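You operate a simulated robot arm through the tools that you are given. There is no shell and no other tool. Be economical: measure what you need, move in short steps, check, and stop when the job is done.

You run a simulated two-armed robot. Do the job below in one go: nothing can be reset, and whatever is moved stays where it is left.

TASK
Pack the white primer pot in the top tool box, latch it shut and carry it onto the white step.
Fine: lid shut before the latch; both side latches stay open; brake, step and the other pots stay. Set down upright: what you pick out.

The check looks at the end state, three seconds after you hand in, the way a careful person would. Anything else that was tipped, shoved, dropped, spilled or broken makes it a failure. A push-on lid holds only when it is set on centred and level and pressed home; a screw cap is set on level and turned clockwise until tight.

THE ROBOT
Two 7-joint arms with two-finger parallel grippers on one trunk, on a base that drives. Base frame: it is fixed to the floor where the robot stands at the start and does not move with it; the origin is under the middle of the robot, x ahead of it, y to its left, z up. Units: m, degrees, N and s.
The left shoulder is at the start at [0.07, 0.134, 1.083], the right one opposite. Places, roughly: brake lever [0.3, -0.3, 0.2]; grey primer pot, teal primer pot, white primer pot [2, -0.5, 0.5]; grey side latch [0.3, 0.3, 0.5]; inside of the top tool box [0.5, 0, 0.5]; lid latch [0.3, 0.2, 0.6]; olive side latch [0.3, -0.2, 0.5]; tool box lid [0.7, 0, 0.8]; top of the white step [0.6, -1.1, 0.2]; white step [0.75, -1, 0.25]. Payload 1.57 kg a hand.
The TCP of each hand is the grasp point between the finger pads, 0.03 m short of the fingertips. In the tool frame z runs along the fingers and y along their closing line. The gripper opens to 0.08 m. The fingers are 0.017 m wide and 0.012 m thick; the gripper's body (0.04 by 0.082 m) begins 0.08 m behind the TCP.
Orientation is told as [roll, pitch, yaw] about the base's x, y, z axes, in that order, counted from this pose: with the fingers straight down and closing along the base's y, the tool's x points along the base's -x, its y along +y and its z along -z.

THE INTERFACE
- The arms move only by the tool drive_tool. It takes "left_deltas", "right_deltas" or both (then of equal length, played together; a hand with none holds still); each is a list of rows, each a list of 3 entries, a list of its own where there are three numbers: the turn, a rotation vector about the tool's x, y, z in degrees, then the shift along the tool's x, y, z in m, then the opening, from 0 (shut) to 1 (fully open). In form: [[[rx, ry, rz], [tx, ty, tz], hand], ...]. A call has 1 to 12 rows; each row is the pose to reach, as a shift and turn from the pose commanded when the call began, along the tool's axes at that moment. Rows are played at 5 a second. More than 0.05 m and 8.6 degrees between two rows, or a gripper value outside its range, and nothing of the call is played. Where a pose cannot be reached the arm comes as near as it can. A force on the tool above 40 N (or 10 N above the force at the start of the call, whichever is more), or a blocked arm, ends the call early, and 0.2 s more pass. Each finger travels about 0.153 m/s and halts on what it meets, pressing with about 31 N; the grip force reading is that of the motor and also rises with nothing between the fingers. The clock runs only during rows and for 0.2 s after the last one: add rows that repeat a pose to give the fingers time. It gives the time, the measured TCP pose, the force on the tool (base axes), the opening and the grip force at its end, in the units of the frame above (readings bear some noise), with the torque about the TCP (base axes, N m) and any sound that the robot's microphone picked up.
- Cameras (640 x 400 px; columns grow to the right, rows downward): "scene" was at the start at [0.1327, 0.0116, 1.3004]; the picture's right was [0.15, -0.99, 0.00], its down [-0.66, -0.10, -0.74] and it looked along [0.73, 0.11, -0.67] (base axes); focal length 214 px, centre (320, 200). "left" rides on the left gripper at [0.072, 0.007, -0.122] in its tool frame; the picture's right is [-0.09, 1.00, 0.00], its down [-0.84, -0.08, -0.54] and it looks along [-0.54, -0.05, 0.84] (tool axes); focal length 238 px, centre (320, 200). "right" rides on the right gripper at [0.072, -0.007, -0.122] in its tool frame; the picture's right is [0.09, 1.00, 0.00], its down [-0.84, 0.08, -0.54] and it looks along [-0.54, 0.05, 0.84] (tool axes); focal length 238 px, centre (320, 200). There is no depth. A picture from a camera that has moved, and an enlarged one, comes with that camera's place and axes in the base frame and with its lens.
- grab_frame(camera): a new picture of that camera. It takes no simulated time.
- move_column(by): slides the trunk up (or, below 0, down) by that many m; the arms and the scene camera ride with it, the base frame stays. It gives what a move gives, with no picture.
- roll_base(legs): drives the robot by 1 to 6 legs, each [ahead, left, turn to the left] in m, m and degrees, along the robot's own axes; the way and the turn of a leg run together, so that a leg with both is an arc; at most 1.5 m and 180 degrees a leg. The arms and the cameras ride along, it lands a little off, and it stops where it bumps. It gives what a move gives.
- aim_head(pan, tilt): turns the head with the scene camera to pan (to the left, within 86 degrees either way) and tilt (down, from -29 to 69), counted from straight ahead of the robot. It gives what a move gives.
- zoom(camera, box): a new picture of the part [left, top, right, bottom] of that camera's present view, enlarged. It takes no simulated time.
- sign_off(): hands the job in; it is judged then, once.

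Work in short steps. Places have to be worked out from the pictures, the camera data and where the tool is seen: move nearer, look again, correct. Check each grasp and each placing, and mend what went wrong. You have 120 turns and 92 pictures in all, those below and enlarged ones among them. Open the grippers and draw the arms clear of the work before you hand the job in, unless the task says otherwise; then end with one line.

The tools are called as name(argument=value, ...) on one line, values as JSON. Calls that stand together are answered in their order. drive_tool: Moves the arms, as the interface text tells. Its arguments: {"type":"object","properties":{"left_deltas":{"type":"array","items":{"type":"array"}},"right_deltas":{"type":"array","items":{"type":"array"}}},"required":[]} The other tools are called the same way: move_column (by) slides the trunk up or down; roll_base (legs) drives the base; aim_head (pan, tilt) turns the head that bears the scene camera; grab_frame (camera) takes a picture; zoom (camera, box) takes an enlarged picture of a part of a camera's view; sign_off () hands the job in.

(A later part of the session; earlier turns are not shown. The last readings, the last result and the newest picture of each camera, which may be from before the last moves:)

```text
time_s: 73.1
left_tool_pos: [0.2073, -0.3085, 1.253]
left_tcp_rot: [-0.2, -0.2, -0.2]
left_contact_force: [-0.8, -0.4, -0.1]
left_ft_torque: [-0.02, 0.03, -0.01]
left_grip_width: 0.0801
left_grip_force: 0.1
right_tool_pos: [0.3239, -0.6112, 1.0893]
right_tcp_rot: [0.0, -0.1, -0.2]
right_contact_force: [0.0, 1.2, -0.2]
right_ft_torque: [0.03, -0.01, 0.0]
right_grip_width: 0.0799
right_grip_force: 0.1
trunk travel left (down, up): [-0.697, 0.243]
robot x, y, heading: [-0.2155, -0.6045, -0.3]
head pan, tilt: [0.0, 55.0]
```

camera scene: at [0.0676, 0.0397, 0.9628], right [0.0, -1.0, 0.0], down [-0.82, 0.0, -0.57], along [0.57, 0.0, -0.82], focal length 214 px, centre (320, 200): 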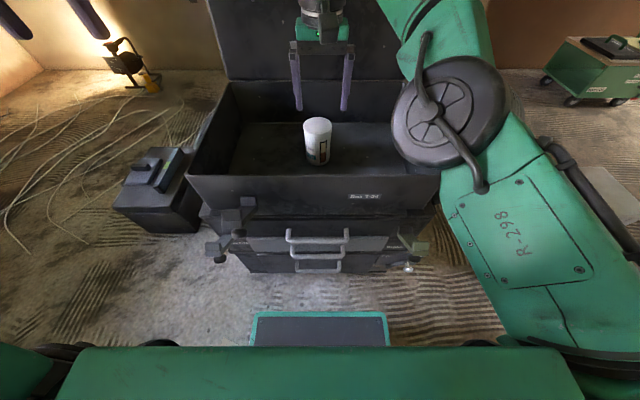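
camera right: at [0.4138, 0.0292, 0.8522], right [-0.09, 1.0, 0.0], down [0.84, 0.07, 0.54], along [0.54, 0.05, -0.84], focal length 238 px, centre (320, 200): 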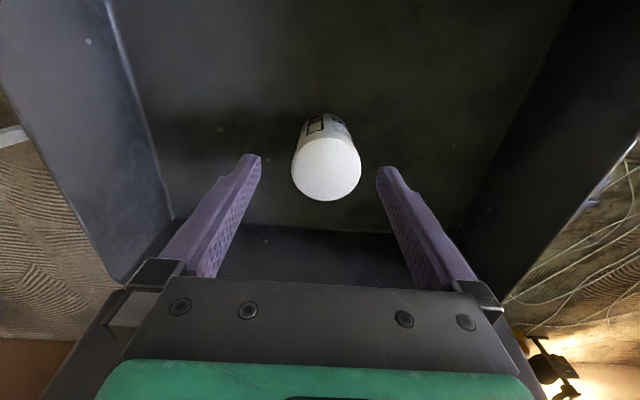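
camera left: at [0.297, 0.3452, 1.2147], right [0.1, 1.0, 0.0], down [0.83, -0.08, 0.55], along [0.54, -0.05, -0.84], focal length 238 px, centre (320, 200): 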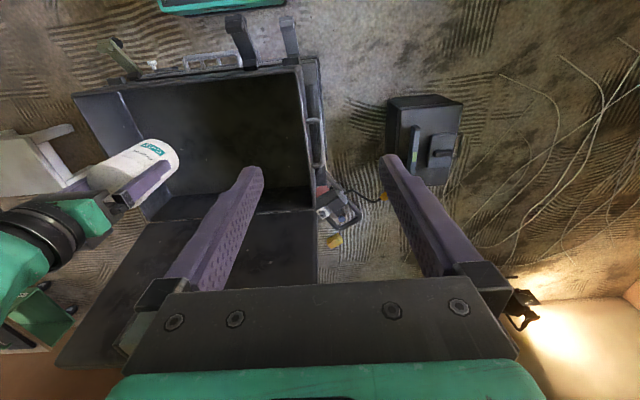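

I retract the right arm and drive ahead into the gap to x ≈ 0.35.

drive_tool(right_deltas=[[[0, 0, 0], [0.03, -0.01, -0.03], 1], [[0, 0, 0], [0.06, -0.03, -0.06], 1], [[0, 0, 0], [0.095, -0.045, -0.085], 1], [[0, 0, 0], [0.13, -0.06, -0.1], 1]])

roll_base(legs=[[0.56, 0, 0.2]])

aim_head(pan=50, tilt=30)

grab_frame(camera="scene")

grab_frame(camera="left")

```text
time_s: 74.1
left_tool_pos: [0.2055, -0.3086, 1.2552]
left_tcp_rot: [0.0, -0.3, -0.2]
left_contact_force: [-0.6, -0.1, 0.0]
left_ft_torque: [0.0, -0.03, 0.01]
left_grip_width: 0.0797
left_grip_force: 0.1
right_tool_pos: [0.1942, -0.6719, 1.1937]
right_tcp_rot: [0.0, -0.2, -0.3]
right_contact_force: [0.2, -0.5, 0.9]
right_ft_torque: [0.02, -0.01, -0.04]
right_grip_width: 0.0799
right_grip_force: 0.1
trunk travel left (down, up): [-0.697, 0.243]
robot x, y, heading: [-0.2146, -0.6063, -0.3]
head pan, tilt: [0.0, 55.0]
```

```text
time_s: 77.4
left_tool_pos: [0.766, -0.307, 1.2551]
left_tcp_rot: [0.0, -0.2, 0.0]
left_contact_force: [0.9, 0.7, 0.4]
left_ft_torque: [0.01, 0.0, 0.02]
left_grip_width: 0.0802
left_grip_force: 0.1
right_tool_pos: [0.7557, -0.6692, 1.1938]
right_tcp_rot: [-0.1, -0.1, 0.1]
right_contact_force: [-0.2, -0.6, -0.6]
right_ft_torque: [0.01, 0.01, -0.02]
right_grip_width: 0.0798
right_grip_force: 0.0
trunk travel left (down, up): [-0.697, 0.243]
robot x, y, heading: [0.3435, -0.6061, 0.1]
head pan, tilt: [0.0, 55.0]
```

```text
time_s: 78.5
left_tool_pos: [0.766, -0.3076, 1.2546]
left_tcp_rot: [-0.1, -0.2, 0.0]
left_contact_force: [-0.3, 0.1, 0.6]
left_ft_torque: [-0.03, 0.03, 0.01]
left_grip_width: 0.0799
left_grip_force: 0.0
right_tool_pos: [0.7564, -0.6682, 1.1933]
right_tcp_rot: [0.0, 0.0, 0.1]
right_contact_force: [-0.1, 0.4, 0.2]
right_ft_torque: [0.03, 0.04, 0.01]
right_grip_width: 0.0799
right_grip_force: 0.0
trunk travel left (down, up): [-0.697, 0.243]
robot x, y, heading: [0.3434, -0.6083, -0.0]
head pan, tilt: [50.0, 30.0]
```

```text
60 pictures are left
camera scene: at [0.4531, -0.5389, 1.3588], right [0.77, -0.64, 0.0], down [-0.32, -0.38, -0.87], along [0.56, 0.66, -0.5], focal length 214 px, centre (320, 200)
```

scene: 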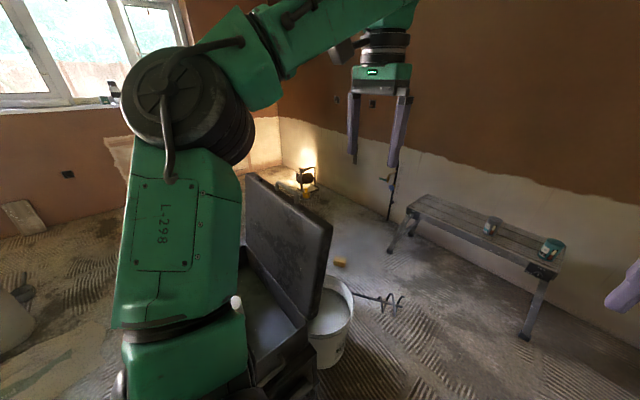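

```text
59 pictures are left
camera left: at [0.6941, -0.3014, 1.375], right [0.09, 1.0, 0.0], down [0.83, -0.08, 0.55], along [0.54, -0.05, -0.84], focal length 238 px, centre (320, 200)
```

left: 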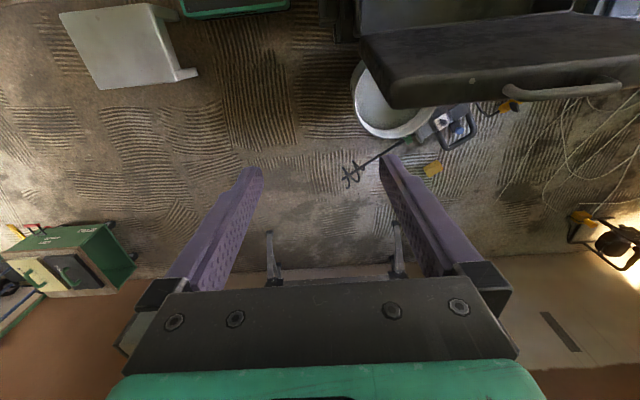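

I'm in the gap. The lid also has a carry handle on its outer face. I'll zoom in on the lid to measure its top edge and thickness.

zoom(camera="scene", box=[230, 150, 390, 330])

zoom(camera="left", box=[320, 0, 640, 160])

```text
2.22 times, centred on (310, 240) of scene
camera zoom: at [0.4531, -0.5389, 1.3588], right [0.77, -0.64, 0.0], down [-0.32, -0.38, -0.87], along [0.56, 0.66, -0.5], focal length 477 px, centre (342, 111)
```

zoom: 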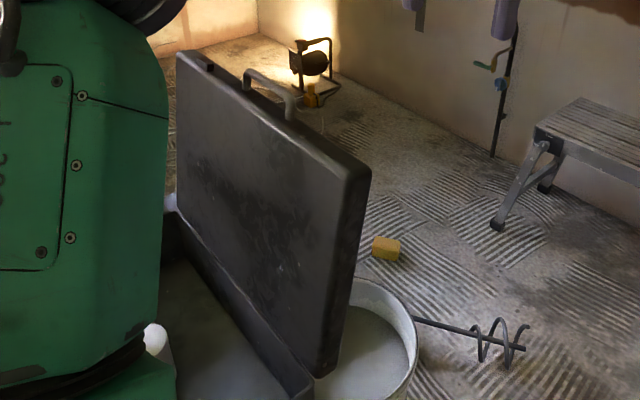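

```text
2.00 times, centred on (480, 80) of left
camera zoom: at [0.6941, -0.3014, 1.375], right [0.09, 1.0, 0.0], down [0.83, -0.08, 0.55], along [0.54, -0.05, -0.84], focal length 477 px, centre (0, 440)
```

zoom: 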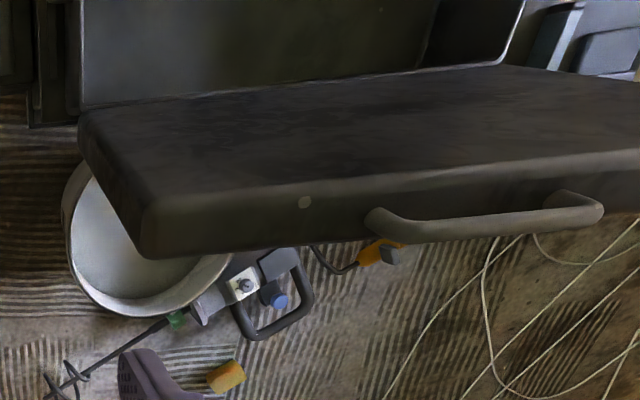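

The carry handle sits on the lid's free edge, with the bar along y, and triangulates to about (0.77, 0.0, 1.05). I'll grip that bar with the left hand from the right side, fingers closing along x and tool tilted 45° toward +y, and swing the lid shut. First I turn the tool 90°.

drive_tool(left_deltas=[[[0, 0, -8.2], [0, 0, 0], 1], [[0, 0, -16.4], [0, 0, 0], 1], [[0, 0, -24.6], [0, 0, 0], 1], [[0, 0, -32.8], [0, 0, 0], 1], [[0, 0, -41], [0, 0, 0], 1], [[0, 0, -49.2], [0, 0, 0], 1], [[0, 0, -57.4], [0, 0, 0], 1], [[0, 0, -65.6], [0, 0, 0], 1], [[0, 0, -73.8], [0, 0, 0], 1], [[0, 0, -82], [0, 0, 0], 1], [[0, 0, -90], [0, 0, 0], 1], [[0, 0, -90], [0, 0, 0], 1]])

```text
time_s: 81.1
left_tool_pos: [0.7659, -0.3055, 1.2536]
left_tcp_rot: [-0.2, 0.1, 90.2]
left_contact_force: [0.1, -0.4, 0.2]
left_ft_torque: [0.01, -0.01, 0.01]
left_grip_width: 0.0801
left_grip_force: 0.1
right_tool_pos: [0.7559, -0.6682, 1.1927]
right_tcp_rot: [0.1, -0.1, 0.2]
right_contact_force: [0.7, -0.5, 1.0]
right_ft_torque: [0.04, -0.01, 0.05]
right_grip_width: 0.08
right_grip_force: 0.0
trunk travel left (down, up): [-0.697, 0.243]
robot x, y, heading: [0.3467, -0.6054, 0.1]
head pan, tilt: [50.0, 30.0]
```

The yaw is fine. Now I tilt 45° so the fingers point toward +y and down.

drive_tool(left_deltas=[[[0, -7.5, 0], [0, 0, 0], 1], [[0, -15, 0], [0, 0, 0], 1], [[0, -22.5, 0], [0, 0, 0], 1], [[0, -30, 0], [0, 0, 0], 1], [[0, -37.5, 0], [0, 0, 0], 1], [[0, -45, 0], [0, 0, 0], 1], [[0, -45, 0], [0, 0, 0], 1]])

grab_frame(camera="left")

grab_frame(camera="scene")

```text
time_s: 82.7
left_tool_pos: [0.7545, -0.2774, 1.2253]
left_tcp_rot: [-0.5, -45.0, 90.3]
left_contact_force: [0.4, -0.5, 0.2]
left_ft_torque: [0.0, -0.01, 0.01]
left_grip_width: 0.0798
left_grip_force: 0.1
left hand out of reach, approached as far as the arm can: row 1, 2, 3, 4, 5, 6, 7
right_tool_pos: [0.7567, -0.6693, 1.1921]
right_tcp_rot: [0.0, -0.2, 0.1]
right_contact_force: [-0.4, -0.6, 0.3]
right_ft_torque: [0.0, 0.0, -0.03]
right_grip_width: 0.08
right_grip_force: 0.0
trunk travel left (down, up): [-0.697, 0.243]
robot x, y, heading: [0.3441, -0.608, 0.1]
head pan, tilt: [50.0, 30.0]
```

```text
56 pictures are left
camera left: at [0.7477, -0.414, 1.2592], right [-1.0, 0.07, 0.06], down [0.07, 0.21, 0.98], along [0.05, 0.98, -0.21], focal length 238 px, centre (320, 200)
```

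left: 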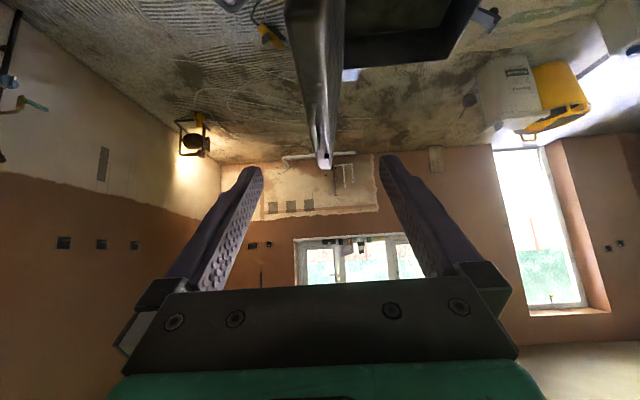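

```text
55 pictures are left
camera scene: at [0.453, -0.5389, 1.3588], right [0.77, -0.64, 0.0], down [-0.32, -0.38, -0.87], along [0.56, 0.66, -0.5], focal length 214 px, centre (320, 200)
```

scene: 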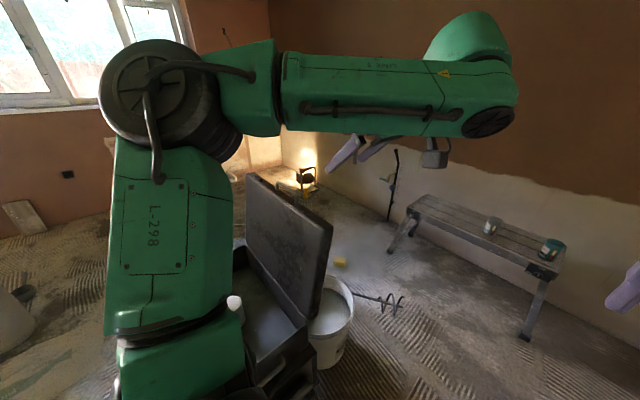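

This view along the lid's free edge is useful. I'll zoom in on it.

zoom(camera="left", box=[240, 0, 400, 200])

```text
2.00 times, centred on (320, 100) of left
camera zoom: at [0.7477, -0.414, 1.2592], right [-1.0, 0.07, 0.06], down [0.07, 0.21, 0.98], along [0.05, 0.98, -0.21], focal length 477 px, centre (320, 400)
```

zoom: 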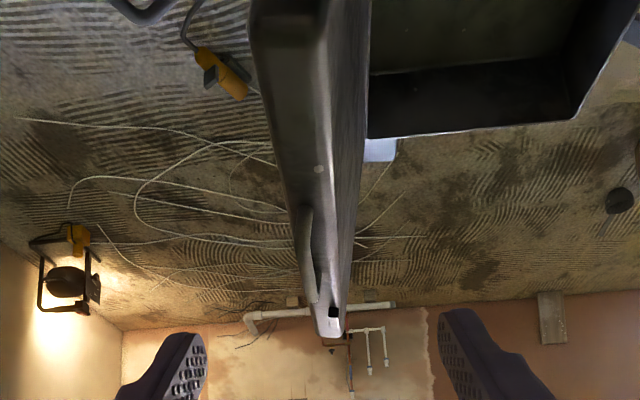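

The handle bar is at x ≈ 0.771, y −0.08…0.07, z ≈ 1.045. The lid edge is at x 0.741–0.778 with its top at z ≈ 1.02. I approach to 0.1 m short of the grip point along the tool axis.

drive_tool(left_deltas=[[[0, 0, 0], [-0.03, -0.0085, 0.03], 1], [[0, 0, 0], [-0.0566, -0.0165, 0.07], 1], [[0, 0, 0], [-0.0566, -0.0165, 0.115], 1], [[0, 0, 0], [-0.0566, -0.0165, 0.155], 1], [[0, 0, 0], [-0.0566, -0.0165, 0.194], 1], [[0, 0, 0], [-0.0566, -0.0165, 0.194], 1]])

grab_frame(camera="left")

zoom(camera="scene", box=[200, 110, 400, 300])

```text
time_s: 84.1
left_tool_pos: [0.7694, -0.1003, 1.1274]
left_tcp_rot: [-0.4, -44.9, 90.3]
left_contact_force: [0.4, -0.3, 0.0]
left_ft_torque: [0.0, 0.0, 0.03]
left_grip_width: 0.08
left_grip_force: 0.1
right_tool_pos: [0.7554, -0.6696, 1.1928]
right_tcp_rot: [0.1, -0.1, 0.1]
right_contact_force: [-0.4, 0.0, -0.3]
right_ft_torque: [0.03, 0.0, -0.01]
right_grip_width: 0.08
right_grip_force: 0.0
trunk travel left (down, up): [-0.697, 0.243]
robot x, y, heading: [0.3427, -0.6082, 0.2]
head pan, tilt: [50.0, 30.0]
```

```text
53 pictures are left
camera left: at [0.7623, -0.2387, 1.1619], right [-1.0, 0.06, 0.06], down [0.07, 0.21, 0.98], along [0.05, 0.98, -0.21], focal length 238 px, centre (320, 200)
```

left: 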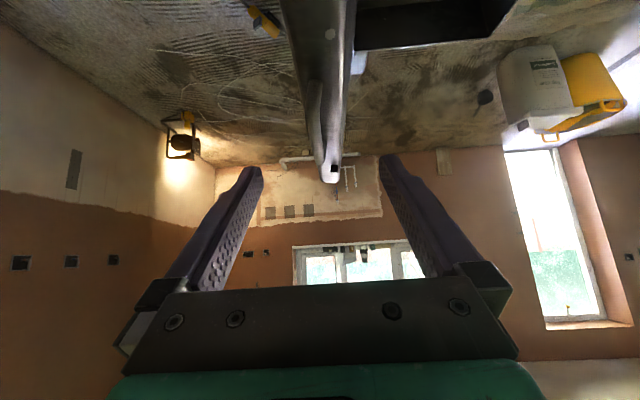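

```text
2.11 times, centred on (300, 205) of scene
camera zoom: at [0.4529, -0.5398, 1.3589], right [0.77, -0.64, 0.0], down [-0.32, -0.38, -0.87], along [0.56, 0.66, -0.5], focal length 452 px, centre (362, 190)
```

zoom: 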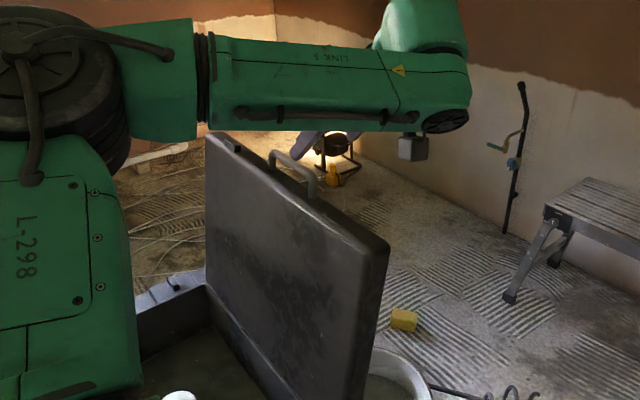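

I need a closer look at the bar from here.

zoom(camera="left", box=[250, 20, 400, 200])

```text
2.22 times, centred on (325, 110) of left
camera zoom: at [0.7623, -0.2387, 1.1619], right [-1.0, 0.06, 0.06], down [0.07, 0.21, 0.98], along [0.05, 0.98, -0.21], focal length 530 px, centre (309, 400)
```

zoom: 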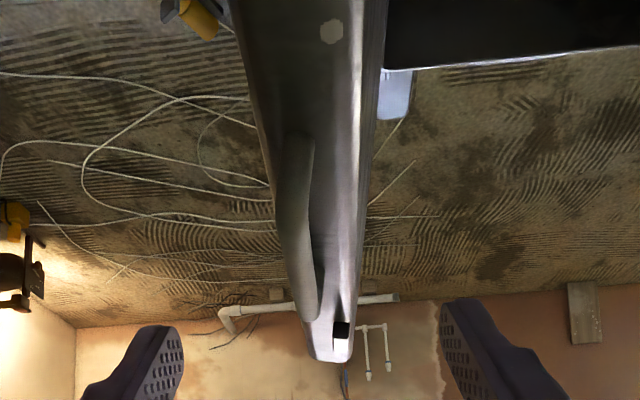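

The bar is at x ≈ 0.776, z ≈ 1.04, spanning y −0.06…0.08. I advance most of the way and check.

drive_tool(left_deltas=[[[0, 0, 0], [-0.0127, -0.006, 0.03], 1], [[0, 0, 0], [-0.0127, -0.006, 0.06], 1], [[0, 0, 0], [-0.0127, -0.006, 0.09], 1], [[0, 0, 0], [-0.0127, -0.006, 0.09], 1]])

grab_frame(camera="left")

zoom(camera="scene", box=[230, 150, 390, 250])

```text
time_s: 85.1
left_tool_pos: [0.7756, -0.0269, 1.0718]
left_tcp_rot: [-0.3, -45.0, 90.3]
left_contact_force: [0.1, 0.0, 0.5]
left_ft_torque: [0.0, 0.02, 0.0]
left_grip_width: 0.08
left_grip_force: 0.1
right_tool_pos: [0.756, -0.669, 1.1932]
right_tcp_rot: [0.0, -0.2, 0.2]
right_contact_force: [-0.1, -0.1, 0.8]
right_ft_torque: [0.01, 0.01, 0.0]
right_grip_width: 0.0799
right_grip_force: 0.1
trunk travel left (down, up): [-0.697, 0.243]
robot x, y, heading: [0.3426, -0.6096, 0.1]
head pan, tilt: [50.0, 30.0]
```

```text
50 pictures are left
camera left: at [0.7686, -0.1642, 1.1065], right [-1.0, 0.06, 0.06], down [0.07, 0.21, 0.98], along [0.05, 0.98, -0.21], focal length 238 px, centre (320, 200)
```

left: 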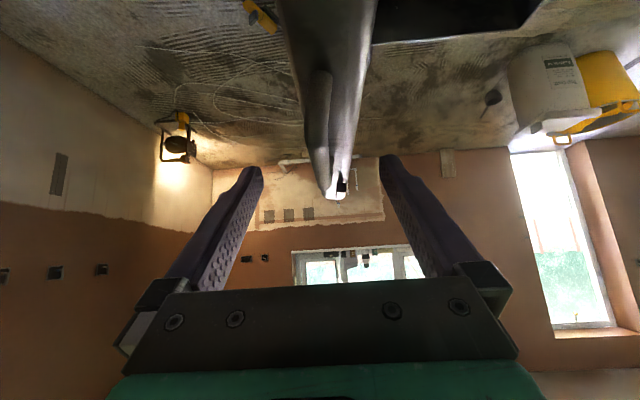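

```text
4.00 times, centred on (310, 200) of scene
camera zoom: at [0.4531, -0.539, 1.3588], right [0.77, -0.64, 0.0], down [-0.32, -0.38, -0.87], along [0.56, 0.66, -0.5], focal length 858 px, centre (360, 200)
```

zoom: 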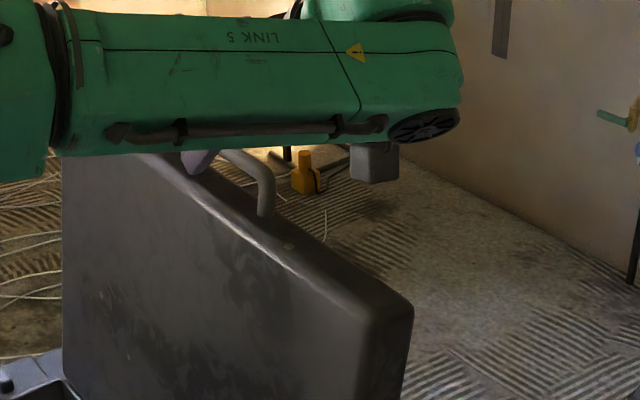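

The lid edge is at z ≈ 1.00 and the handle bar at z ≈ 1.045, so the fingers fit around it. I advance the rest of the way and close.

drive_tool(left_deltas=[[[0, 0, 0], [-0.007, 0, 0.022], 1], [[0, 0, 0], [-0.0106, 0, 0.043], 1], [[0, 0, 0], [-0.0106, 0, 0.043], 1], [[0, 0, 0], [-0.0106, 0, 0.043], 0.5], [[0, 0, 0], [-0.0106, 0, 0.043], 0.1], [[0, 0, 0], [-0.0106, 0, 0.043], 0], [[0, 0, 0], [-0.0106, 0, 0.043], 0]])

grab_frame(camera="left")

```text
time_s: 86.7
left_tool_pos: [0.7753, 0.0116, 1.0492]
left_tcp_rot: [-0.3, -44.9, 90.3]
left_contact_force: [-3.0, -1.2, 0.1]
left_ft_torque: [0.2, 0.01, 0.07]
left_grip_width: 0.0134
left_grip_force: 30.3
right_tool_pos: [0.7557, -0.6686, 1.193]
right_tcp_rot: [0.0, -0.1, 0.0]
right_contact_force: [0.2, 0.2, 0.9]
right_ft_torque: [-0.04, 0.0, -0.02]
right_grip_width: 0.0803
right_grip_force: 0.0
trunk travel left (down, up): [-0.697, 0.243]
robot x, y, heading: [0.3457, -0.6056, 0.0]
head pan, tilt: [50.0, 30.0]
```

```text
48 pictures are left
camera left: at [0.7688, -0.1263, 1.0831], right [-1.0, 0.06, 0.06], down [0.07, 0.21, 0.97], along [0.05, 0.98, -0.21], focal length 238 px, centre (320, 200)
```

left: 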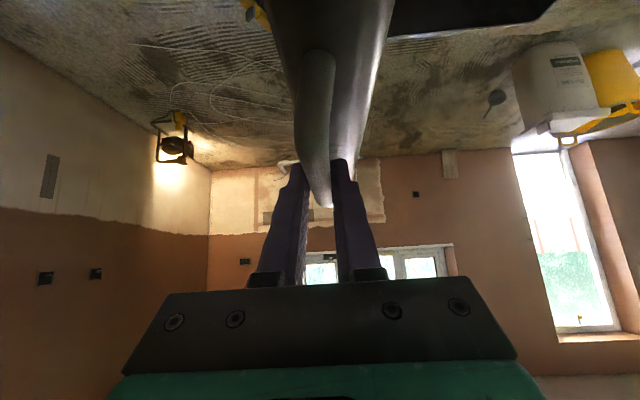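

The bar is gripped (0.0134 m). With the hinge near (0.66, 0.67) and a radius of about 0.39, I pull the first few degrees of the arc and read the force.

drive_tool(left_deltas=[[[0, 0, 0], [-0.003, 0.017, -0.003], 0], [[0, 0, 0], [-0.0059, 0.034, -0.0059], 0], [[0, 0, 0], [-0.008, 0.05, -0.008], 0], [[0, 0, 0], [-0.0099, 0.0672, -0.0099], 0]])

```text
time_s: 87.7
left_tool_pos: [0.711, 0.0128, 1.0595]
left_tcp_rot: [0.2, -44.7, 89.9]
left_contact_force: [-0.1, -1.5, 0.5]
left_ft_torque: [-0.56, -0.12, 0.11]
left_grip_width: 0.0133
left_grip_force: 30.0
right_tool_pos: [0.7576, -0.6673, 1.1918]
right_tcp_rot: [-0.1, 0.0, 0.1]
right_contact_force: [0.3, -0.6, -0.4]
right_ft_torque: [0.0, -0.01, 0.0]
right_grip_width: 0.0797
right_grip_force: 0.0
trunk travel left (down, up): [-0.697, 0.243]
robot x, y, heading: [0.3439, -0.6076, 0.2]
head pan, tilt: [50.0, 30.0]
```

The force is small, so the arc fits. I continue to about 28° past vertical.

drive_tool(left_deltas=[[[0, 0, 0], [-0.0019, 0.0341, -0.0019], 0], [[0, 0, 0], [-0.0017, 0.0683, -0.0017], 0], [[0, 0, 0], [0.0006, 0.1024, 0.0006], 0], [[0, 0, 0], [0.005, 0.136, 0.005], 0], [[0, 0, 0], [0.0115, 0.169, 0.0115], 0], [[0, 0, 0], [0.02, 0.201, 0.02], 0], [[0, 0, 0], [0.0304, 0.232, 0.0304], 0]])

grab_frame(camera="left")

grab_frame(camera="scene")

```text
time_s: 89.3
left_tool_pos: [0.477, 0.0135, 1.019]
left_tcp_rot: [-0.3, -44.9, 90.2]
left_contact_force: [4.4, 1.7, -8.4]
left_ft_torque: [-0.19, -0.05, 0.07]
left_grip_width: 0.014
left_grip_force: 30.0
right_tool_pos: [0.7557, -0.6681, 1.1932]
right_tcp_rot: [-0.1, -0.2, 0.1]
right_contact_force: [-0.8, -0.6, 0.5]
right_ft_torque: [0.01, 0.0, 0.0]
right_grip_width: 0.08
right_grip_force: 0.1
trunk travel left (down, up): [-0.697, 0.243]
robot x, y, heading: [0.3431, -0.6073, 0.3]
head pan, tilt: [50.0, 30.0]
```

```text
47 pictures are left
camera left: at [0.4706, -0.1252, 1.0527], right [-1.0, 0.06, 0.06], down [0.07, 0.21, 0.97], along [0.05, 0.98, -0.21], focal length 238 px, centre (320, 200)
```

left: 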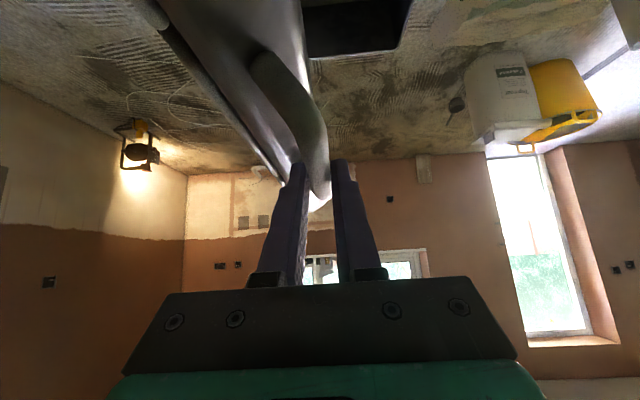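

```text
46 pictures are left
camera scene: at [0.4535, -0.5369, 1.3588], right [0.77, -0.64, 0.0], down [-0.32, -0.38, -0.87], along [0.56, 0.66, -0.5], focal length 214 px, centre (320, 200)
```

scene: 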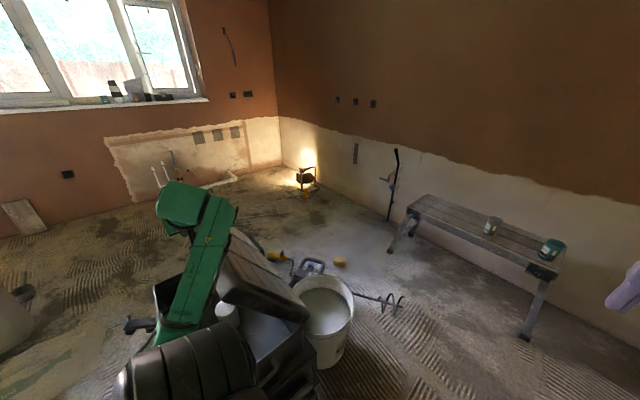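

The lid is following and held. I continue the arc to about 72°.

drive_tool(left_deltas=[[[0, 0, 0], [0.0136, 0.0324, 0.0136], 0], [[0, 0, 0], [0.0293, 0.0627, 0.0293], 0], [[0, 0, 0], [0.047, 0.0908, 0.047], 0], [[0, 0, 0], [0.0665, 0.1163, 0.0665], 0], [[0, 0, 0], [0.0877, 0.1391, 0.0877], 0], [[0, 0, 0], [0.1103, 0.1589, 0.1103], 0], [[0, 0, 0], [0.1342, 0.1755, 0.1342], 0], [[0, 0, 0], [0.159, 0.1888, 0.159], 0]])

grab_frame(camera="left")

grab_frame(camera="scene")

```text
time_s: 91.1
left_tool_pos: [0.2906, 0.01, 0.7913]
left_tcp_rot: [-0.2, -44.8, 90.2]
left_contact_force: [2.1, -0.6, -2.9]
left_ft_torque: [-0.47, -0.18, 0.1]
left_grip_width: 0.0136
left_grip_force: 30.7
right_tool_pos: [0.7559, -0.669, 1.1927]
right_tcp_rot: [-0.1, -0.1, 0.1]
right_contact_force: [-0.3, -0.6, -0.1]
right_ft_torque: [-0.02, -0.01, 0.01]
right_grip_width: 0.0799
right_grip_force: 0.1
trunk travel left (down, up): [-0.697, 0.243]
robot x, y, heading: [0.3453, -0.6064, 0.1]
head pan, tilt: [50.0, 30.0]
```

```text
45 pictures are left
camera left: at [0.2838, -0.129, 0.8268], right [-1.0, 0.07, 0.06], down [0.07, 0.21, 0.97], along [0.05, 0.98, -0.22], focal length 238 px, centre (320, 200)
```

left: 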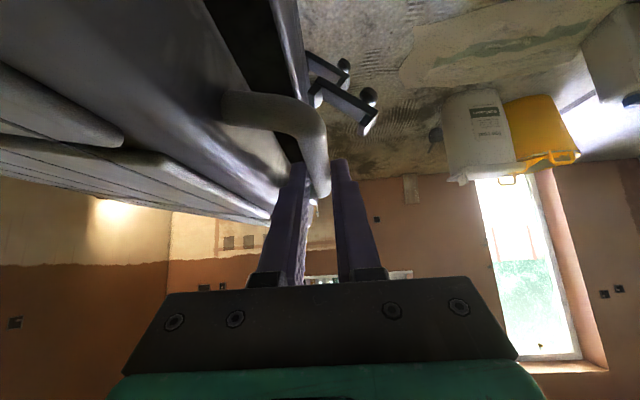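

```text
44 pictures are left
camera scene: at [0.4536, -0.5386, 1.3588], right [0.77, -0.64, 0.0], down [-0.32, -0.38, -0.87], along [0.56, 0.66, -0.5], focal length 214 px, centre (320, 200)
```

scene: 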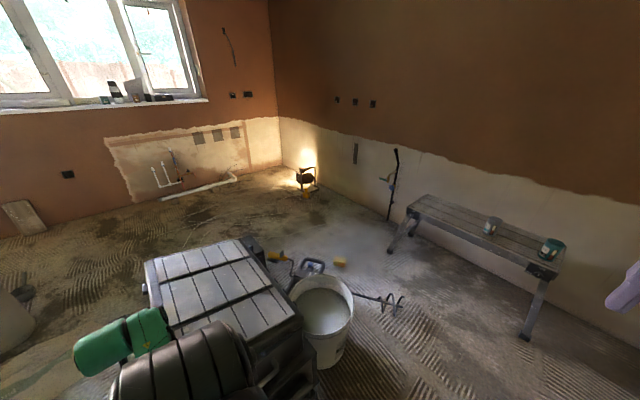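

Nearly shut. I continue slowly down toward 90°, watching for contact.

drive_tool(left_deltas=[[[0, 0, 0], [0.0257, 0.0099, 0.0257], 0], [[0, 0, 0], [0.0518, 0.0163, 0.0518], 0], [[0, 0, 0], [0.06, 0.0175, 0.06], 0], [[0, 0, 0], [0.067, 0.018, 0.067], 0], [[0, 0, 0], [0.074, 0.0187, 0.074], 0], [[0, 0, 0], [0.08, 0.019, 0.08], 0]])

grab_frame(camera="left")

```text
time_s: 92.5
left_tool_pos: [0.2722, 0.0089, 0.6863]
left_tcp_rot: [-0.3, -45.5, 90.0]
left_contact_force: [7.3, -2.0, 27.5]
left_ft_torque: [0.16, -0.03, 0.06]
left_grip_width: 0.0134
left_grip_force: 30.7
right_tool_pos: [0.7572, -0.6734, 1.1922]
right_tcp_rot: [0.3, 0.0, 0.1]
right_contact_force: [0.1, -0.4, -0.3]
right_ft_torque: [-0.01, 0.03, 0.01]
right_grip_width: 0.08
right_grip_force: 0.0
trunk travel left (down, up): [-0.697, 0.243]
robot x, y, heading: [0.3465, -0.6073, -0.1]
head pan, tilt: [50.0, 30.0]
```

```text
43 pictures are left
camera left: at [0.2661, -0.1305, 0.7186], right [-1.0, 0.07, 0.06], down [0.07, 0.2, 0.98], along [0.05, 0.98, -0.2], focal length 238 px, centre (320, 200)
```

left: 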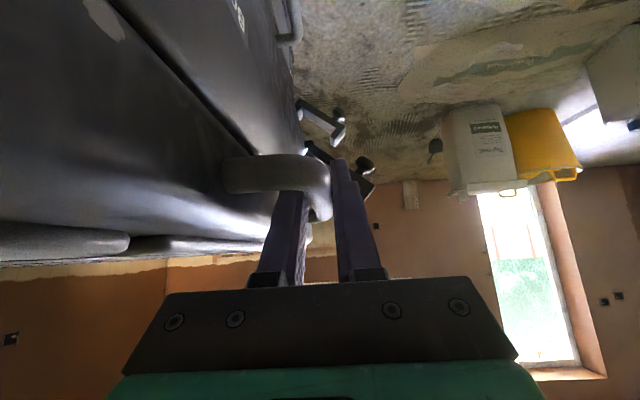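

The lid is down, with 27 N against the rim. I release the handle and withdraw along the tool axis.

drive_tool(left_deltas=[[[0, 0, 0], [-0.003, 0, -0.003], 0], [[0, 0, 0], [-0.003, 0, -0.003], 0.5], [[0, 0, 0], [-0.003, 0, -0.003], 0.7], [[0, 0, 0], [-0.003, 0, -0.003], 0.7], [[0, 0, 0], [-0.003, 0, -0.043], 0.7], [[0, 0, 0], [-0.003, 0, -0.085], 0.8], [[0, 0, 0], [-0.003, 0, -0.13], 1], [[0, 0, 0], [-0.003, 0, -0.175], 1], [[0, 0, 0], [-0.02, 0, -0.22], 1]])

move_column(by=0.24)

aim_head(pan=50, tilt=50)

grab_frame(camera="scene")

```text
time_s: 94.7
left_tool_pos: [0.2613, -0.1, 0.8625]
left_tcp_rot: [-0.2, -49.6, 91.0]
left_contact_force: [0.7, -0.9, -0.6]
left_ft_torque: [-0.02, 0.05, 0.01]
left_grip_width: 0.0798
left_grip_force: 0.0
left hand out of reach, approached as far as the arm can: row 9
right_tool_pos: [0.7549, -0.6682, 1.1923]
right_tcp_rot: [0.1, 0.0, 0.1]
right_contact_force: [0.6, -0.4, 0.2]
right_ft_torque: [-0.03, 0.0, 0.03]
right_grip_width: 0.0799
right_grip_force: 0.0
trunk travel left (down, up): [-0.697, 0.243]
robot x, y, heading: [0.346, -0.603, -0.1]
head pan, tilt: [50.0, 30.0]
stopped in row 9 (left hand): the arm was blocked; the commanded pose is now the measured one
```

```text
time_s: 97.2
left_tool_pos: [0.2589, -0.1, 1.1027]
left_tcp_rot: [-0.2, -49.4, 91.1]
left_contact_force: [-0.7, 0.7, 0.4]
left_ft_torque: [0.0, 0.03, 0.01]
left_grip_width: 0.08
left_grip_force: 0.0
right_tool_pos: [0.7556, -0.6688, 1.4318]
right_tcp_rot: [0.0, -0.1, 0.1]
right_contact_force: [-0.8, 0.0, -0.3]
right_ft_torque: [0.02, -0.01, -0.02]
right_grip_width: 0.0794
right_grip_force: 0.1
trunk travel left (down, up): [-0.937, 0.003]
robot x, y, heading: [0.3449, -0.6053, 0.1]
head pan, tilt: [50.0, 30.0]
```

```text
time_s: 98.1
left_tool_pos: [0.2598, -0.1002, 1.1031]
left_tcp_rot: [-0.3, -49.5, 91.0]
left_contact_force: [-0.1, 0.7, 0.0]
left_ft_torque: [0.01, 0.0, -0.01]
left_grip_width: 0.0799
left_grip_force: 0.1
right_tool_pos: [0.7558, -0.6688, 1.4316]
right_tcp_rot: [0.0, -0.1, 0.2]
right_contact_force: [0.3, 0.1, 0.3]
right_ft_torque: [-0.01, -0.04, 0.01]
right_grip_width: 0.0802
right_grip_force: 0.0
trunk travel left (down, up): [-0.937, 0.003]
robot x, y, heading: [0.3437, -0.6049, 0.2]
head pan, tilt: [50.0, 50.0]
```

```text
42 pictures are left
camera scene: at [0.4444, -0.5492, 1.5694], right [0.77, -0.64, 0.0], down [-0.49, -0.59, -0.64], along [0.41, 0.49, -0.77], focal length 214 px, centre (320, 200)
```

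scene: 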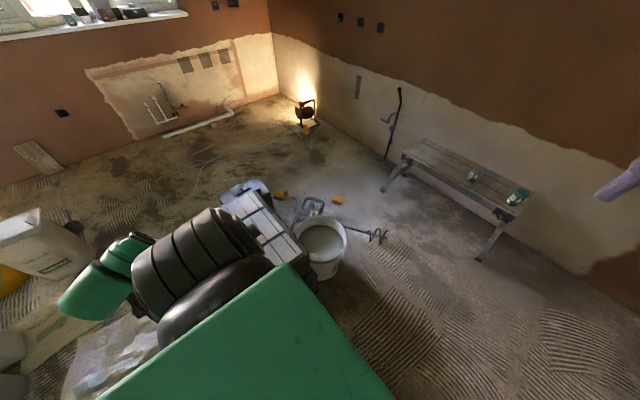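

The lid is closed. I drive back out of the gap and around to the front of the box to work the lid latch.

roll_base(legs=[[-0.62, 0, -0.2], [0, 0.66, 0]])

aim_head(pan=0, tilt=50)

grab_frame(camera="scene")

```text
time_s: 104.8
left_tool_pos: [-0.3648, 0.554, 1.1033]
left_tcp_rot: [-0.3, -49.6, 91.0]
left_contact_force: [0.9, -0.4, -0.6]
left_ft_torque: [0.03, -0.01, 0.0]
left_grip_width: 0.0801
left_grip_force: 0.0
right_tool_pos: [0.1319, -0.0142, 1.432]
right_tcp_rot: [0.1, -0.1, 0.1]
right_contact_force: [0.7, -0.3, 0.3]
right_ft_torque: [0.01, 0.0, -0.02]
right_grip_width: 0.0799
right_grip_force: 0.0
trunk travel left (down, up): [-0.937, 0.003]
robot x, y, heading: [-0.2772, 0.0485, 0.2]
head pan, tilt: [50.0, 50.0]
```

```text
time_s: 106.0
left_tool_pos: [-0.3657, 0.5558, 1.1034]
left_tcp_rot: [-0.3, -49.6, 90.9]
left_contact_force: [-0.2, 0.6, -0.1]
left_ft_torque: [-0.02, 0.0, -0.01]
left_grip_width: 0.08
left_grip_force: 0.0
right_tool_pos: [0.1321, -0.0133, 1.4315]
right_tcp_rot: [0.0, -0.2, 0.0]
right_contact_force: [0.5, -0.4, -0.9]
right_ft_torque: [0.02, -0.01, 0.01]
right_grip_width: 0.0801
right_grip_force: 0.1
trunk travel left (down, up): [-0.937, 0.003]
robot x, y, heading: [-0.2794, 0.0471, 0.1]
head pan, tilt: [0.0, 50.0]
```

```text
41 pictures are left
camera scene: at [-0.1516, 0.0472, 1.5693], right [0.0, -1.0, 0.0], down [-0.77, 0.0, -0.64], along [0.64, 0.0, -0.77], focal length 214 px, centre (320, 200)
```

scene: 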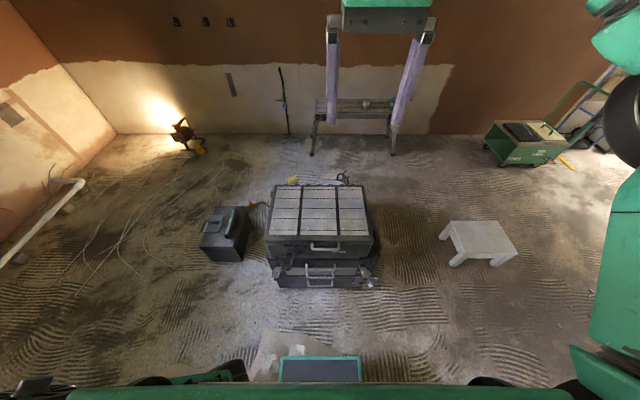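

The lid is flat and shut. I'll lower the column and zoom in on the front latches.

move_column(by=-0.35)

zoom(camera="scene", box=[220, 150, 420, 275])

```text
time_s: 109.4
left_tool_pos: [-0.3646, 0.5552, 0.7518]
left_tcp_rot: [-0.3, -49.6, 91.0]
left_contact_force: [-0.2, -0.8, -0.1]
left_ft_torque: [-0.01, 0.01, 0.01]
left_grip_width: 0.0803
left_grip_force: 0.1
right_tool_pos: [0.1324, -0.0129, 1.0824]
right_tcp_rot: [0.0, -0.1, 0.1]
right_contact_force: [0.4, -0.3, 0.2]
right_ft_torque: [0.01, 0.01, -0.04]
right_grip_width: 0.0801
right_grip_force: 0.1
trunk travel left (down, up): [-0.587, 0.353]
robot x, y, heading: [-0.2783, 0.049, 0.3]
head pan, tilt: [0.0, 50.0]
```

```text
3.20 times, centred on (320, 212) of scene
camera zoom: at [-0.1517, 0.0474, 1.2194], right [0.0, -1.0, 0.0], down [-0.77, 0.0, -0.64], along [0.64, 0.0, -0.77], focal length 686 px, centre (320, 160)
```

zoom: 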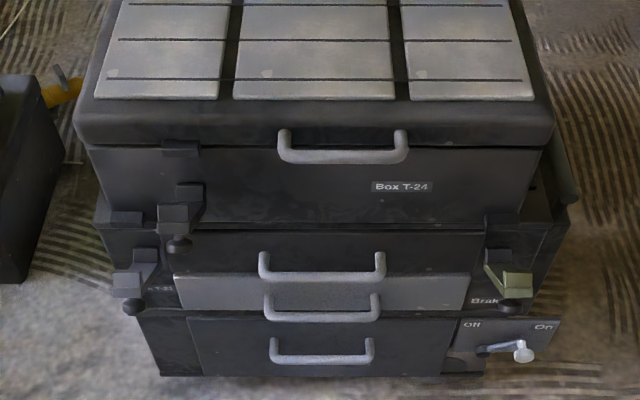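

The view is clear: the lid latch is on the box front at the left, at about (0.32→0.23, 0.195, 0.59), pointing out at the robot. Its catch is on the lid above it. I'll bring the left arm back to the front in an untwisted pose first.

drive_tool(left_deltas=[[[0, 6.2, 0], [0.0068, -0.031, -0.027], 1], [[0, 12.4, 0], [0.0135, -0.062, -0.054], 1], [[0, 18.6, 0], [0.02, -0.094, -0.081], 1], [[0, 24.8, 0], [0.027, -0.125, -0.108], 1], [[0, 31, 0], [0.034, -0.156, -0.135], 1], [[0, 37.2, 0], [0.04, -0.187, -0.163], 1], [[0, 43.4, 0], [0.047, -0.219, -0.19], 1], [[0, 49.6, 0], [0.054, -0.25, -0.217], 1], [[0, 49.6, 0], [0.054, -0.25, -0.217], 0.5]])

```text
time_s: 110.3
left_tool_pos: [-0.3726, 0.4953, 0.7124]
left_tcp_rot: [7.2, -33.3, 87.2]
left_contact_force: [0.7, -0.4, -0.3]
left_ft_torque: [0.01, 0.03, -0.01]
left_grip_width: 0.0801
left_grip_force: 0.0
left hand out of reach, approached as far as the arm can: row 1, 2, 3, 4
right_tool_pos: [0.1344, -0.011, 1.0814]
right_tcp_rot: [0.0, -0.1, 0.2]
right_contact_force: [1.1, -0.6, -0.5]
right_ft_torque: [-0.01, 0.04, -0.02]
right_grip_width: 0.08
right_grip_force: 0.0
trunk travel left (down, up): [-0.587, 0.353]
robot x, y, heading: [-0.2762, 0.047, 0.1]
head pan, tilt: [0.0, 50.0]
stopped in row 4 (left hand): the force on the tool passed its limit (the readings are from after the stop); the commanded pose is now the measured one
```

The left hand bumped something while swinging. I'll look with the scene camera panned left.

aim_head(pan=80, tilt=55)

grab_frame(camera="scene")

grab_frame(camera="left")

```text
time_s: 111.8
left_tool_pos: [-0.3745, 0.4939, 0.7128]
left_tcp_rot: [7.1, -33.4, 87.3]
left_contact_force: [-0.3, -0.4, 0.0]
left_ft_torque: [-0.02, 0.0, -0.03]
left_grip_width: 0.08
left_grip_force: 0.1
right_tool_pos: [0.1324, -0.0129, 1.0834]
right_tcp_rot: [0.0, -0.2, 0.2]
right_contact_force: [0.6, -0.9, -0.7]
right_ft_torque: [-0.03, 0.0, -0.02]
right_grip_width: 0.0799
right_grip_force: 0.0
trunk travel left (down, up): [-0.587, 0.353]
robot x, y, heading: [-0.2787, 0.0484, 0.2]
head pan, tilt: [80.0, 55.0]
```

```text
39 pictures are left
camera scene: at [-0.2162, 0.1184, 1.2128], right [0.99, -0.17, 0.0], down [-0.14, -0.81, -0.57], along [0.1, 0.57, -0.82], focal length 214 px, centre (320, 200)
```

scene: 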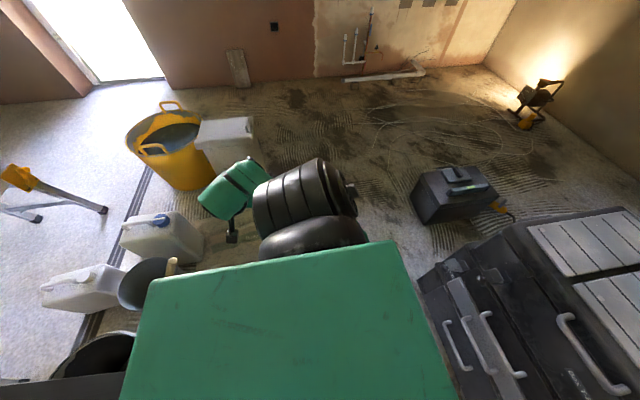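

```text
38 pictures are left
camera left: at [-0.3713, 0.3659, 0.774], right [-0.99, 0.06, 0.15], down [0.16, 0.4, 0.9], along [-0.01, 0.91, -0.4], focal length 238 px, centre (320, 200)
```

left: 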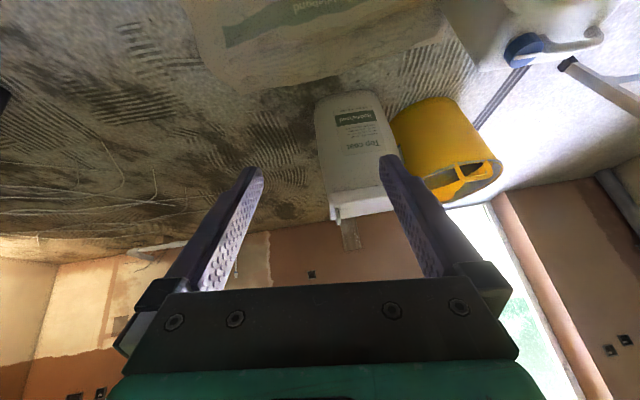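

The forearm is folded against the torso. I'll move the hand forward and outward first without turning.

drive_tool(left_deltas=[[[0, 0, 0], [-0.04, -0.005, 0.015], 1], [[0, 0, 0], [-0.07, -0.03, 0.025], 1], [[0, 0, 0], [-0.075, -0.07, 0.025], 1], [[0, 0, 0], [-0.075, -0.11, 0.025], 1], [[0, 0, 0], [-0.075, -0.15, 0.025], 1], [[0, 0, 0], [-0.075, -0.197, 0.025], 1], [[0, 0, 0], [-0.075, -0.24, 0.025], 1], [[0, 0, 0], [-0.075, -0.28, 0.025], 1]])

```text
time_s: 113.6
left_tool_pos: [-0.0994, 0.5842, 0.7112]
left_tcp_rot: [7.3, -34.5, 87.9]
left_contact_force: [0.2, 0.4, -0.3]
left_ft_torque: [0.0, -0.01, -0.01]
left_grip_width: 0.08
left_grip_force: 0.0
right_tool_pos: [0.1335, -0.0124, 1.0827]
right_tcp_rot: [0.0, -0.1, 0.3]
right_contact_force: [-0.6, 0.0, 0.0]
right_ft_torque: [-0.04, 0.03, 0.0]
right_grip_width: 0.0801
right_grip_force: 0.1
trunk travel left (down, up): [-0.587, 0.353]
robot x, y, heading: [-0.2784, 0.047, 0.0]
head pan, tilt: [80.0, 55.0]
```

Free now. I untilt and move a bit further forward.

drive_tool(left_deltas=[[[0, 7, 0], [0, -0.025, 0], 1], [[0, 14, 0], [0, -0.05, 0], 1], [[0, 21, 0], [0, -0.075, 0], 1], [[0, 28, 0], [0, -0.1, 0], 1], [[0, 34, 0], [0, -0.12, 0], 1], [[0, 34, 0], [0, -0.12, 0], 1]])

drive_tool(left_deltas=[[[0, 0, 8], [0, 0, 0], 1], [[0, 0, 16], [0, 0, 0], 1], [[0, 0, 24], [0, 0, 0], 1], [[0, 0, 32], [0, 0, 0], 1], [[0, 0, 40], [0, 0, 0], 1], [[0, 0, 48], [0, 0, 0], 1], [[0, 0, 56], [0, 0, 0], 1], [[0, 0, 64], [0, 0, 0], 1], [[0, 0, 72], [0, 0, 0], 1], [[0, 0, 80], [0, 0, 0], 1], [[0, 0, 87], [0, 0, 0], 1], [[0, 0, 87], [0, 0, 0], 1]])

```text
time_s: 115.0
left_tool_pos: [0.0246, 0.5793, 0.6921]
left_tcp_rot: [5.9, 0.6, 91.3]
left_contact_force: [-0.2, -0.6, -1.5]
left_ft_torque: [-0.01, 0.0, 0.01]
left_grip_width: 0.0799
left_grip_force: 0.0
right_tool_pos: [0.1321, -0.0125, 1.0827]
right_tcp_rot: [0.1, -0.1, 0.3]
right_contact_force: [-0.3, -0.5, 0.2]
right_ft_torque: [-0.01, -0.01, 0.01]
right_grip_width: 0.0799
right_grip_force: 0.1
trunk travel left (down, up): [-0.587, 0.353]
robot x, y, heading: [-0.2772, 0.0481, 0.3]
head pan, tilt: [80.0, 55.0]
```

```text
time_s: 117.6
left_tool_pos: [0.0235, 0.5794, 0.6921]
left_tcp_rot: [0.0, 5.8, 4.2]
left_contact_force: [-0.2, 0.3, -0.9]
left_ft_torque: [-0.02, 0.02, 0.04]
left_grip_width: 0.0799
left_grip_force: 0.1
right_tool_pos: [0.1321, -0.0122, 1.0819]
right_tcp_rot: [0.0, -0.1, 0.2]
right_contact_force: [-0.3, 0.2, -0.6]
right_ft_torque: [0.02, -0.01, -0.01]
right_grip_width: 0.0801
right_grip_force: 0.0
trunk travel left (down, up): [-0.587, 0.353]
robot x, y, heading: [-0.2803, 0.0486, 0.3]
head pan, tilt: [80.0, 55.0]
```

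Now I pitch the tool up so that the fingers point forward (+x).

drive_tool(left_deltas=[[[0, -8, 0], [0, 0, 0], 1], [[0, -16, 0], [0, 0, 0], 1], [[0, -24, 0], [0, 0, 0], 1], [[0, -32, 0], [0, 0, 0], 1], [[0, -40, 0], [0, 0, 0], 1], [[0, -48, 0], [0, 0, 0], 0.5], [[0, -56, 0], [0, 0, 0], 0], [[0, -64, 0], [0, 0, 0], 0], [[0, -72, 0], [0, 0, 0], 0], [[0, -80, 0], [0, 0, 0], 0], [[0, -88, 0], [0, 0, 0], 0], [[0, -95, 0], [0, 0, 0], 0]])

grab_frame(camera="left")

```text
time_s: 120.2
left_tool_pos: [0.0246, 0.5814, 0.6918]
left_tcp_rot: [-6.4, -89.2, 10.6]
left_contact_force: [0.4, 0.8, -0.5]
left_ft_torque: [0.02, 0.04, -0.01]
left_grip_width: 0.0
left_grip_force: 21.8
right_tool_pos: [0.1319, -0.0118, 1.0828]
right_tcp_rot: [0.0, -0.1, 0.2]
right_contact_force: [-0.9, -0.4, -0.2]
right_ft_torque: [0.01, 0.02, -0.01]
right_grip_width: 0.0799
right_grip_force: 0.0
trunk travel left (down, up): [-0.587, 0.353]
robot x, y, heading: [-0.2748, 0.0467, 0.1]
head pan, tilt: [80.0, 55.0]
```

```text
37 pictures are left
camera left: at [-0.0988, 0.5765, 0.6213], right [-0.07, 0.99, 0.09], down [-0.52, -0.12, 0.84], along [0.85, 0.02, 0.53], focal length 238 px, centre (320, 200)
```

left: 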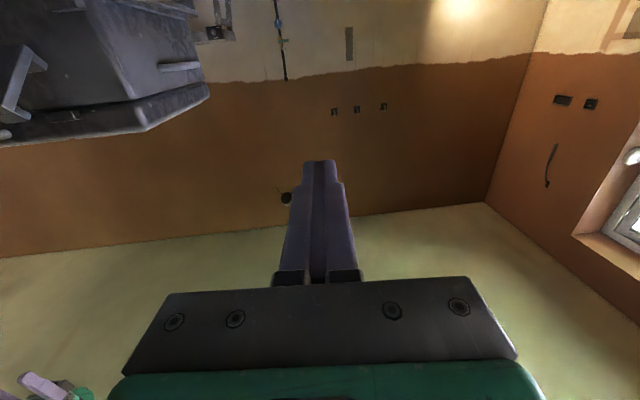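

The fingers point forward, closed. I slide the hand to y ≈ 0.195 in front of the latch and look.

drive_tool(left_deltas=[[[1, 0, 0], [0, -0.04, 0], 0], [[2, 0, 0], [0, -0.08, 0], 0], [[3, 0, 0], [0, -0.12, 0], 0], [[4, 0, 0], [0.01, -0.16, 0], 0], [[4, 0, 0], [0.02, -0.2, 0], 0], [[4, 0, 0], [0.03, -0.24, 0], 0], [[4, 0, 0], [0.04, -0.28, 0], 0], [[4, 0, 0], [0.05, -0.32, 0], 0], [[4, 0, 0], [0.06, -0.355, 0], 0], [[4, 0, 0], [0.06, -0.39, 0], 0], [[4, 0, 0], [0.06, -0.39, 0], 0]])

aim_head(pan=0, tilt=50)

grab_frame(camera="scene")

grab_frame(camera="left")

```text
time_s: 121.4
left_tool_pos: [0.0588, 0.4164, 0.6984]
left_tcp_rot: [91.2, -82.8, -94.8]
left_contact_force: [-0.3, -0.2, -1.0]
left_ft_torque: [-0.03, 0.04, -0.04]
left_grip_width: 0.0002
left_grip_force: 20.9
right_tool_pos: [0.1321, -0.0122, 1.0835]
right_tcp_rot: [0.0, -0.1, 0.2]
right_contact_force: [0.3, 0.6, 0.3]
right_ft_torque: [-0.02, -0.03, 0.01]
right_grip_width: 0.0798
right_grip_force: 0.0
trunk travel left (down, up): [-0.587, 0.353]
robot x, y, heading: [-0.2767, 0.0471, 0.1]
head pan, tilt: [80.0, 55.0]
stopped in row 5 (left hand): the arm was blocked; the commanded pose is now the measured one
```

```text
time_s: 122.9
left_tool_pos: [0.0579, 0.4161, 0.6992]
left_tcp_rot: [91.8, -82.8, -95.5]
left_contact_force: [-0.4, -0.4, -0.5]
left_ft_torque: [0.02, 0.0, 0.01]
left_grip_width: 0.0
left_grip_force: 21.7
right_tool_pos: [0.1328, -0.0121, 1.0825]
right_tcp_rot: [0.0, -0.1, 0.3]
right_contact_force: [-0.2, -0.7, -0.4]
right_ft_torque: [0.01, -0.05, -0.01]
right_grip_width: 0.0801
right_grip_force: 0.0
trunk travel left (down, up): [-0.587, 0.353]
robot x, y, heading: [-0.2766, 0.0462, 0.2]
head pan, tilt: [0.0, 50.0]
```

```text
36 pictures are left
camera scene: at [-0.1516, 0.0477, 1.2193], right [0.0, -1.0, 0.0], down [-0.77, 0.0, -0.64], along [0.64, 0.0, -0.77], focal length 214 px, centre (320, 200)
```

scene: 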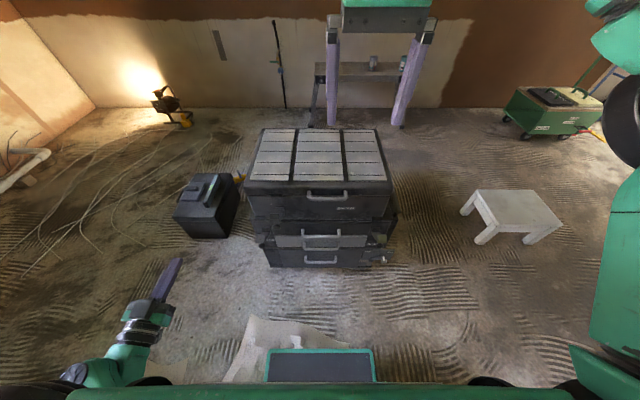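

```text
35 pictures are left
camera left: at [-0.0624, 0.4384, 0.6269], right [0.06, 0.97, 0.22], down [-0.56, -0.15, 0.82], along [0.83, -0.17, 0.53], focal length 238 px, centre (320, 200)
```

left: 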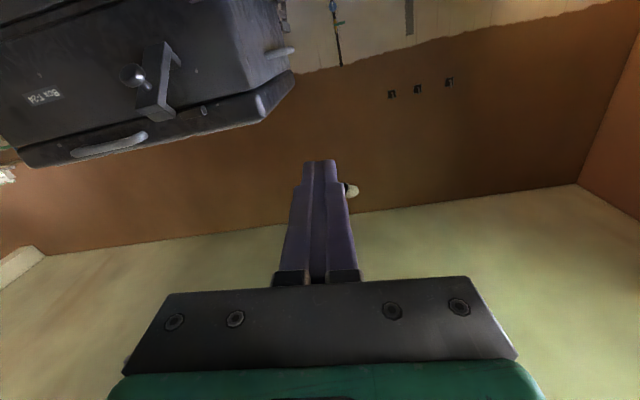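

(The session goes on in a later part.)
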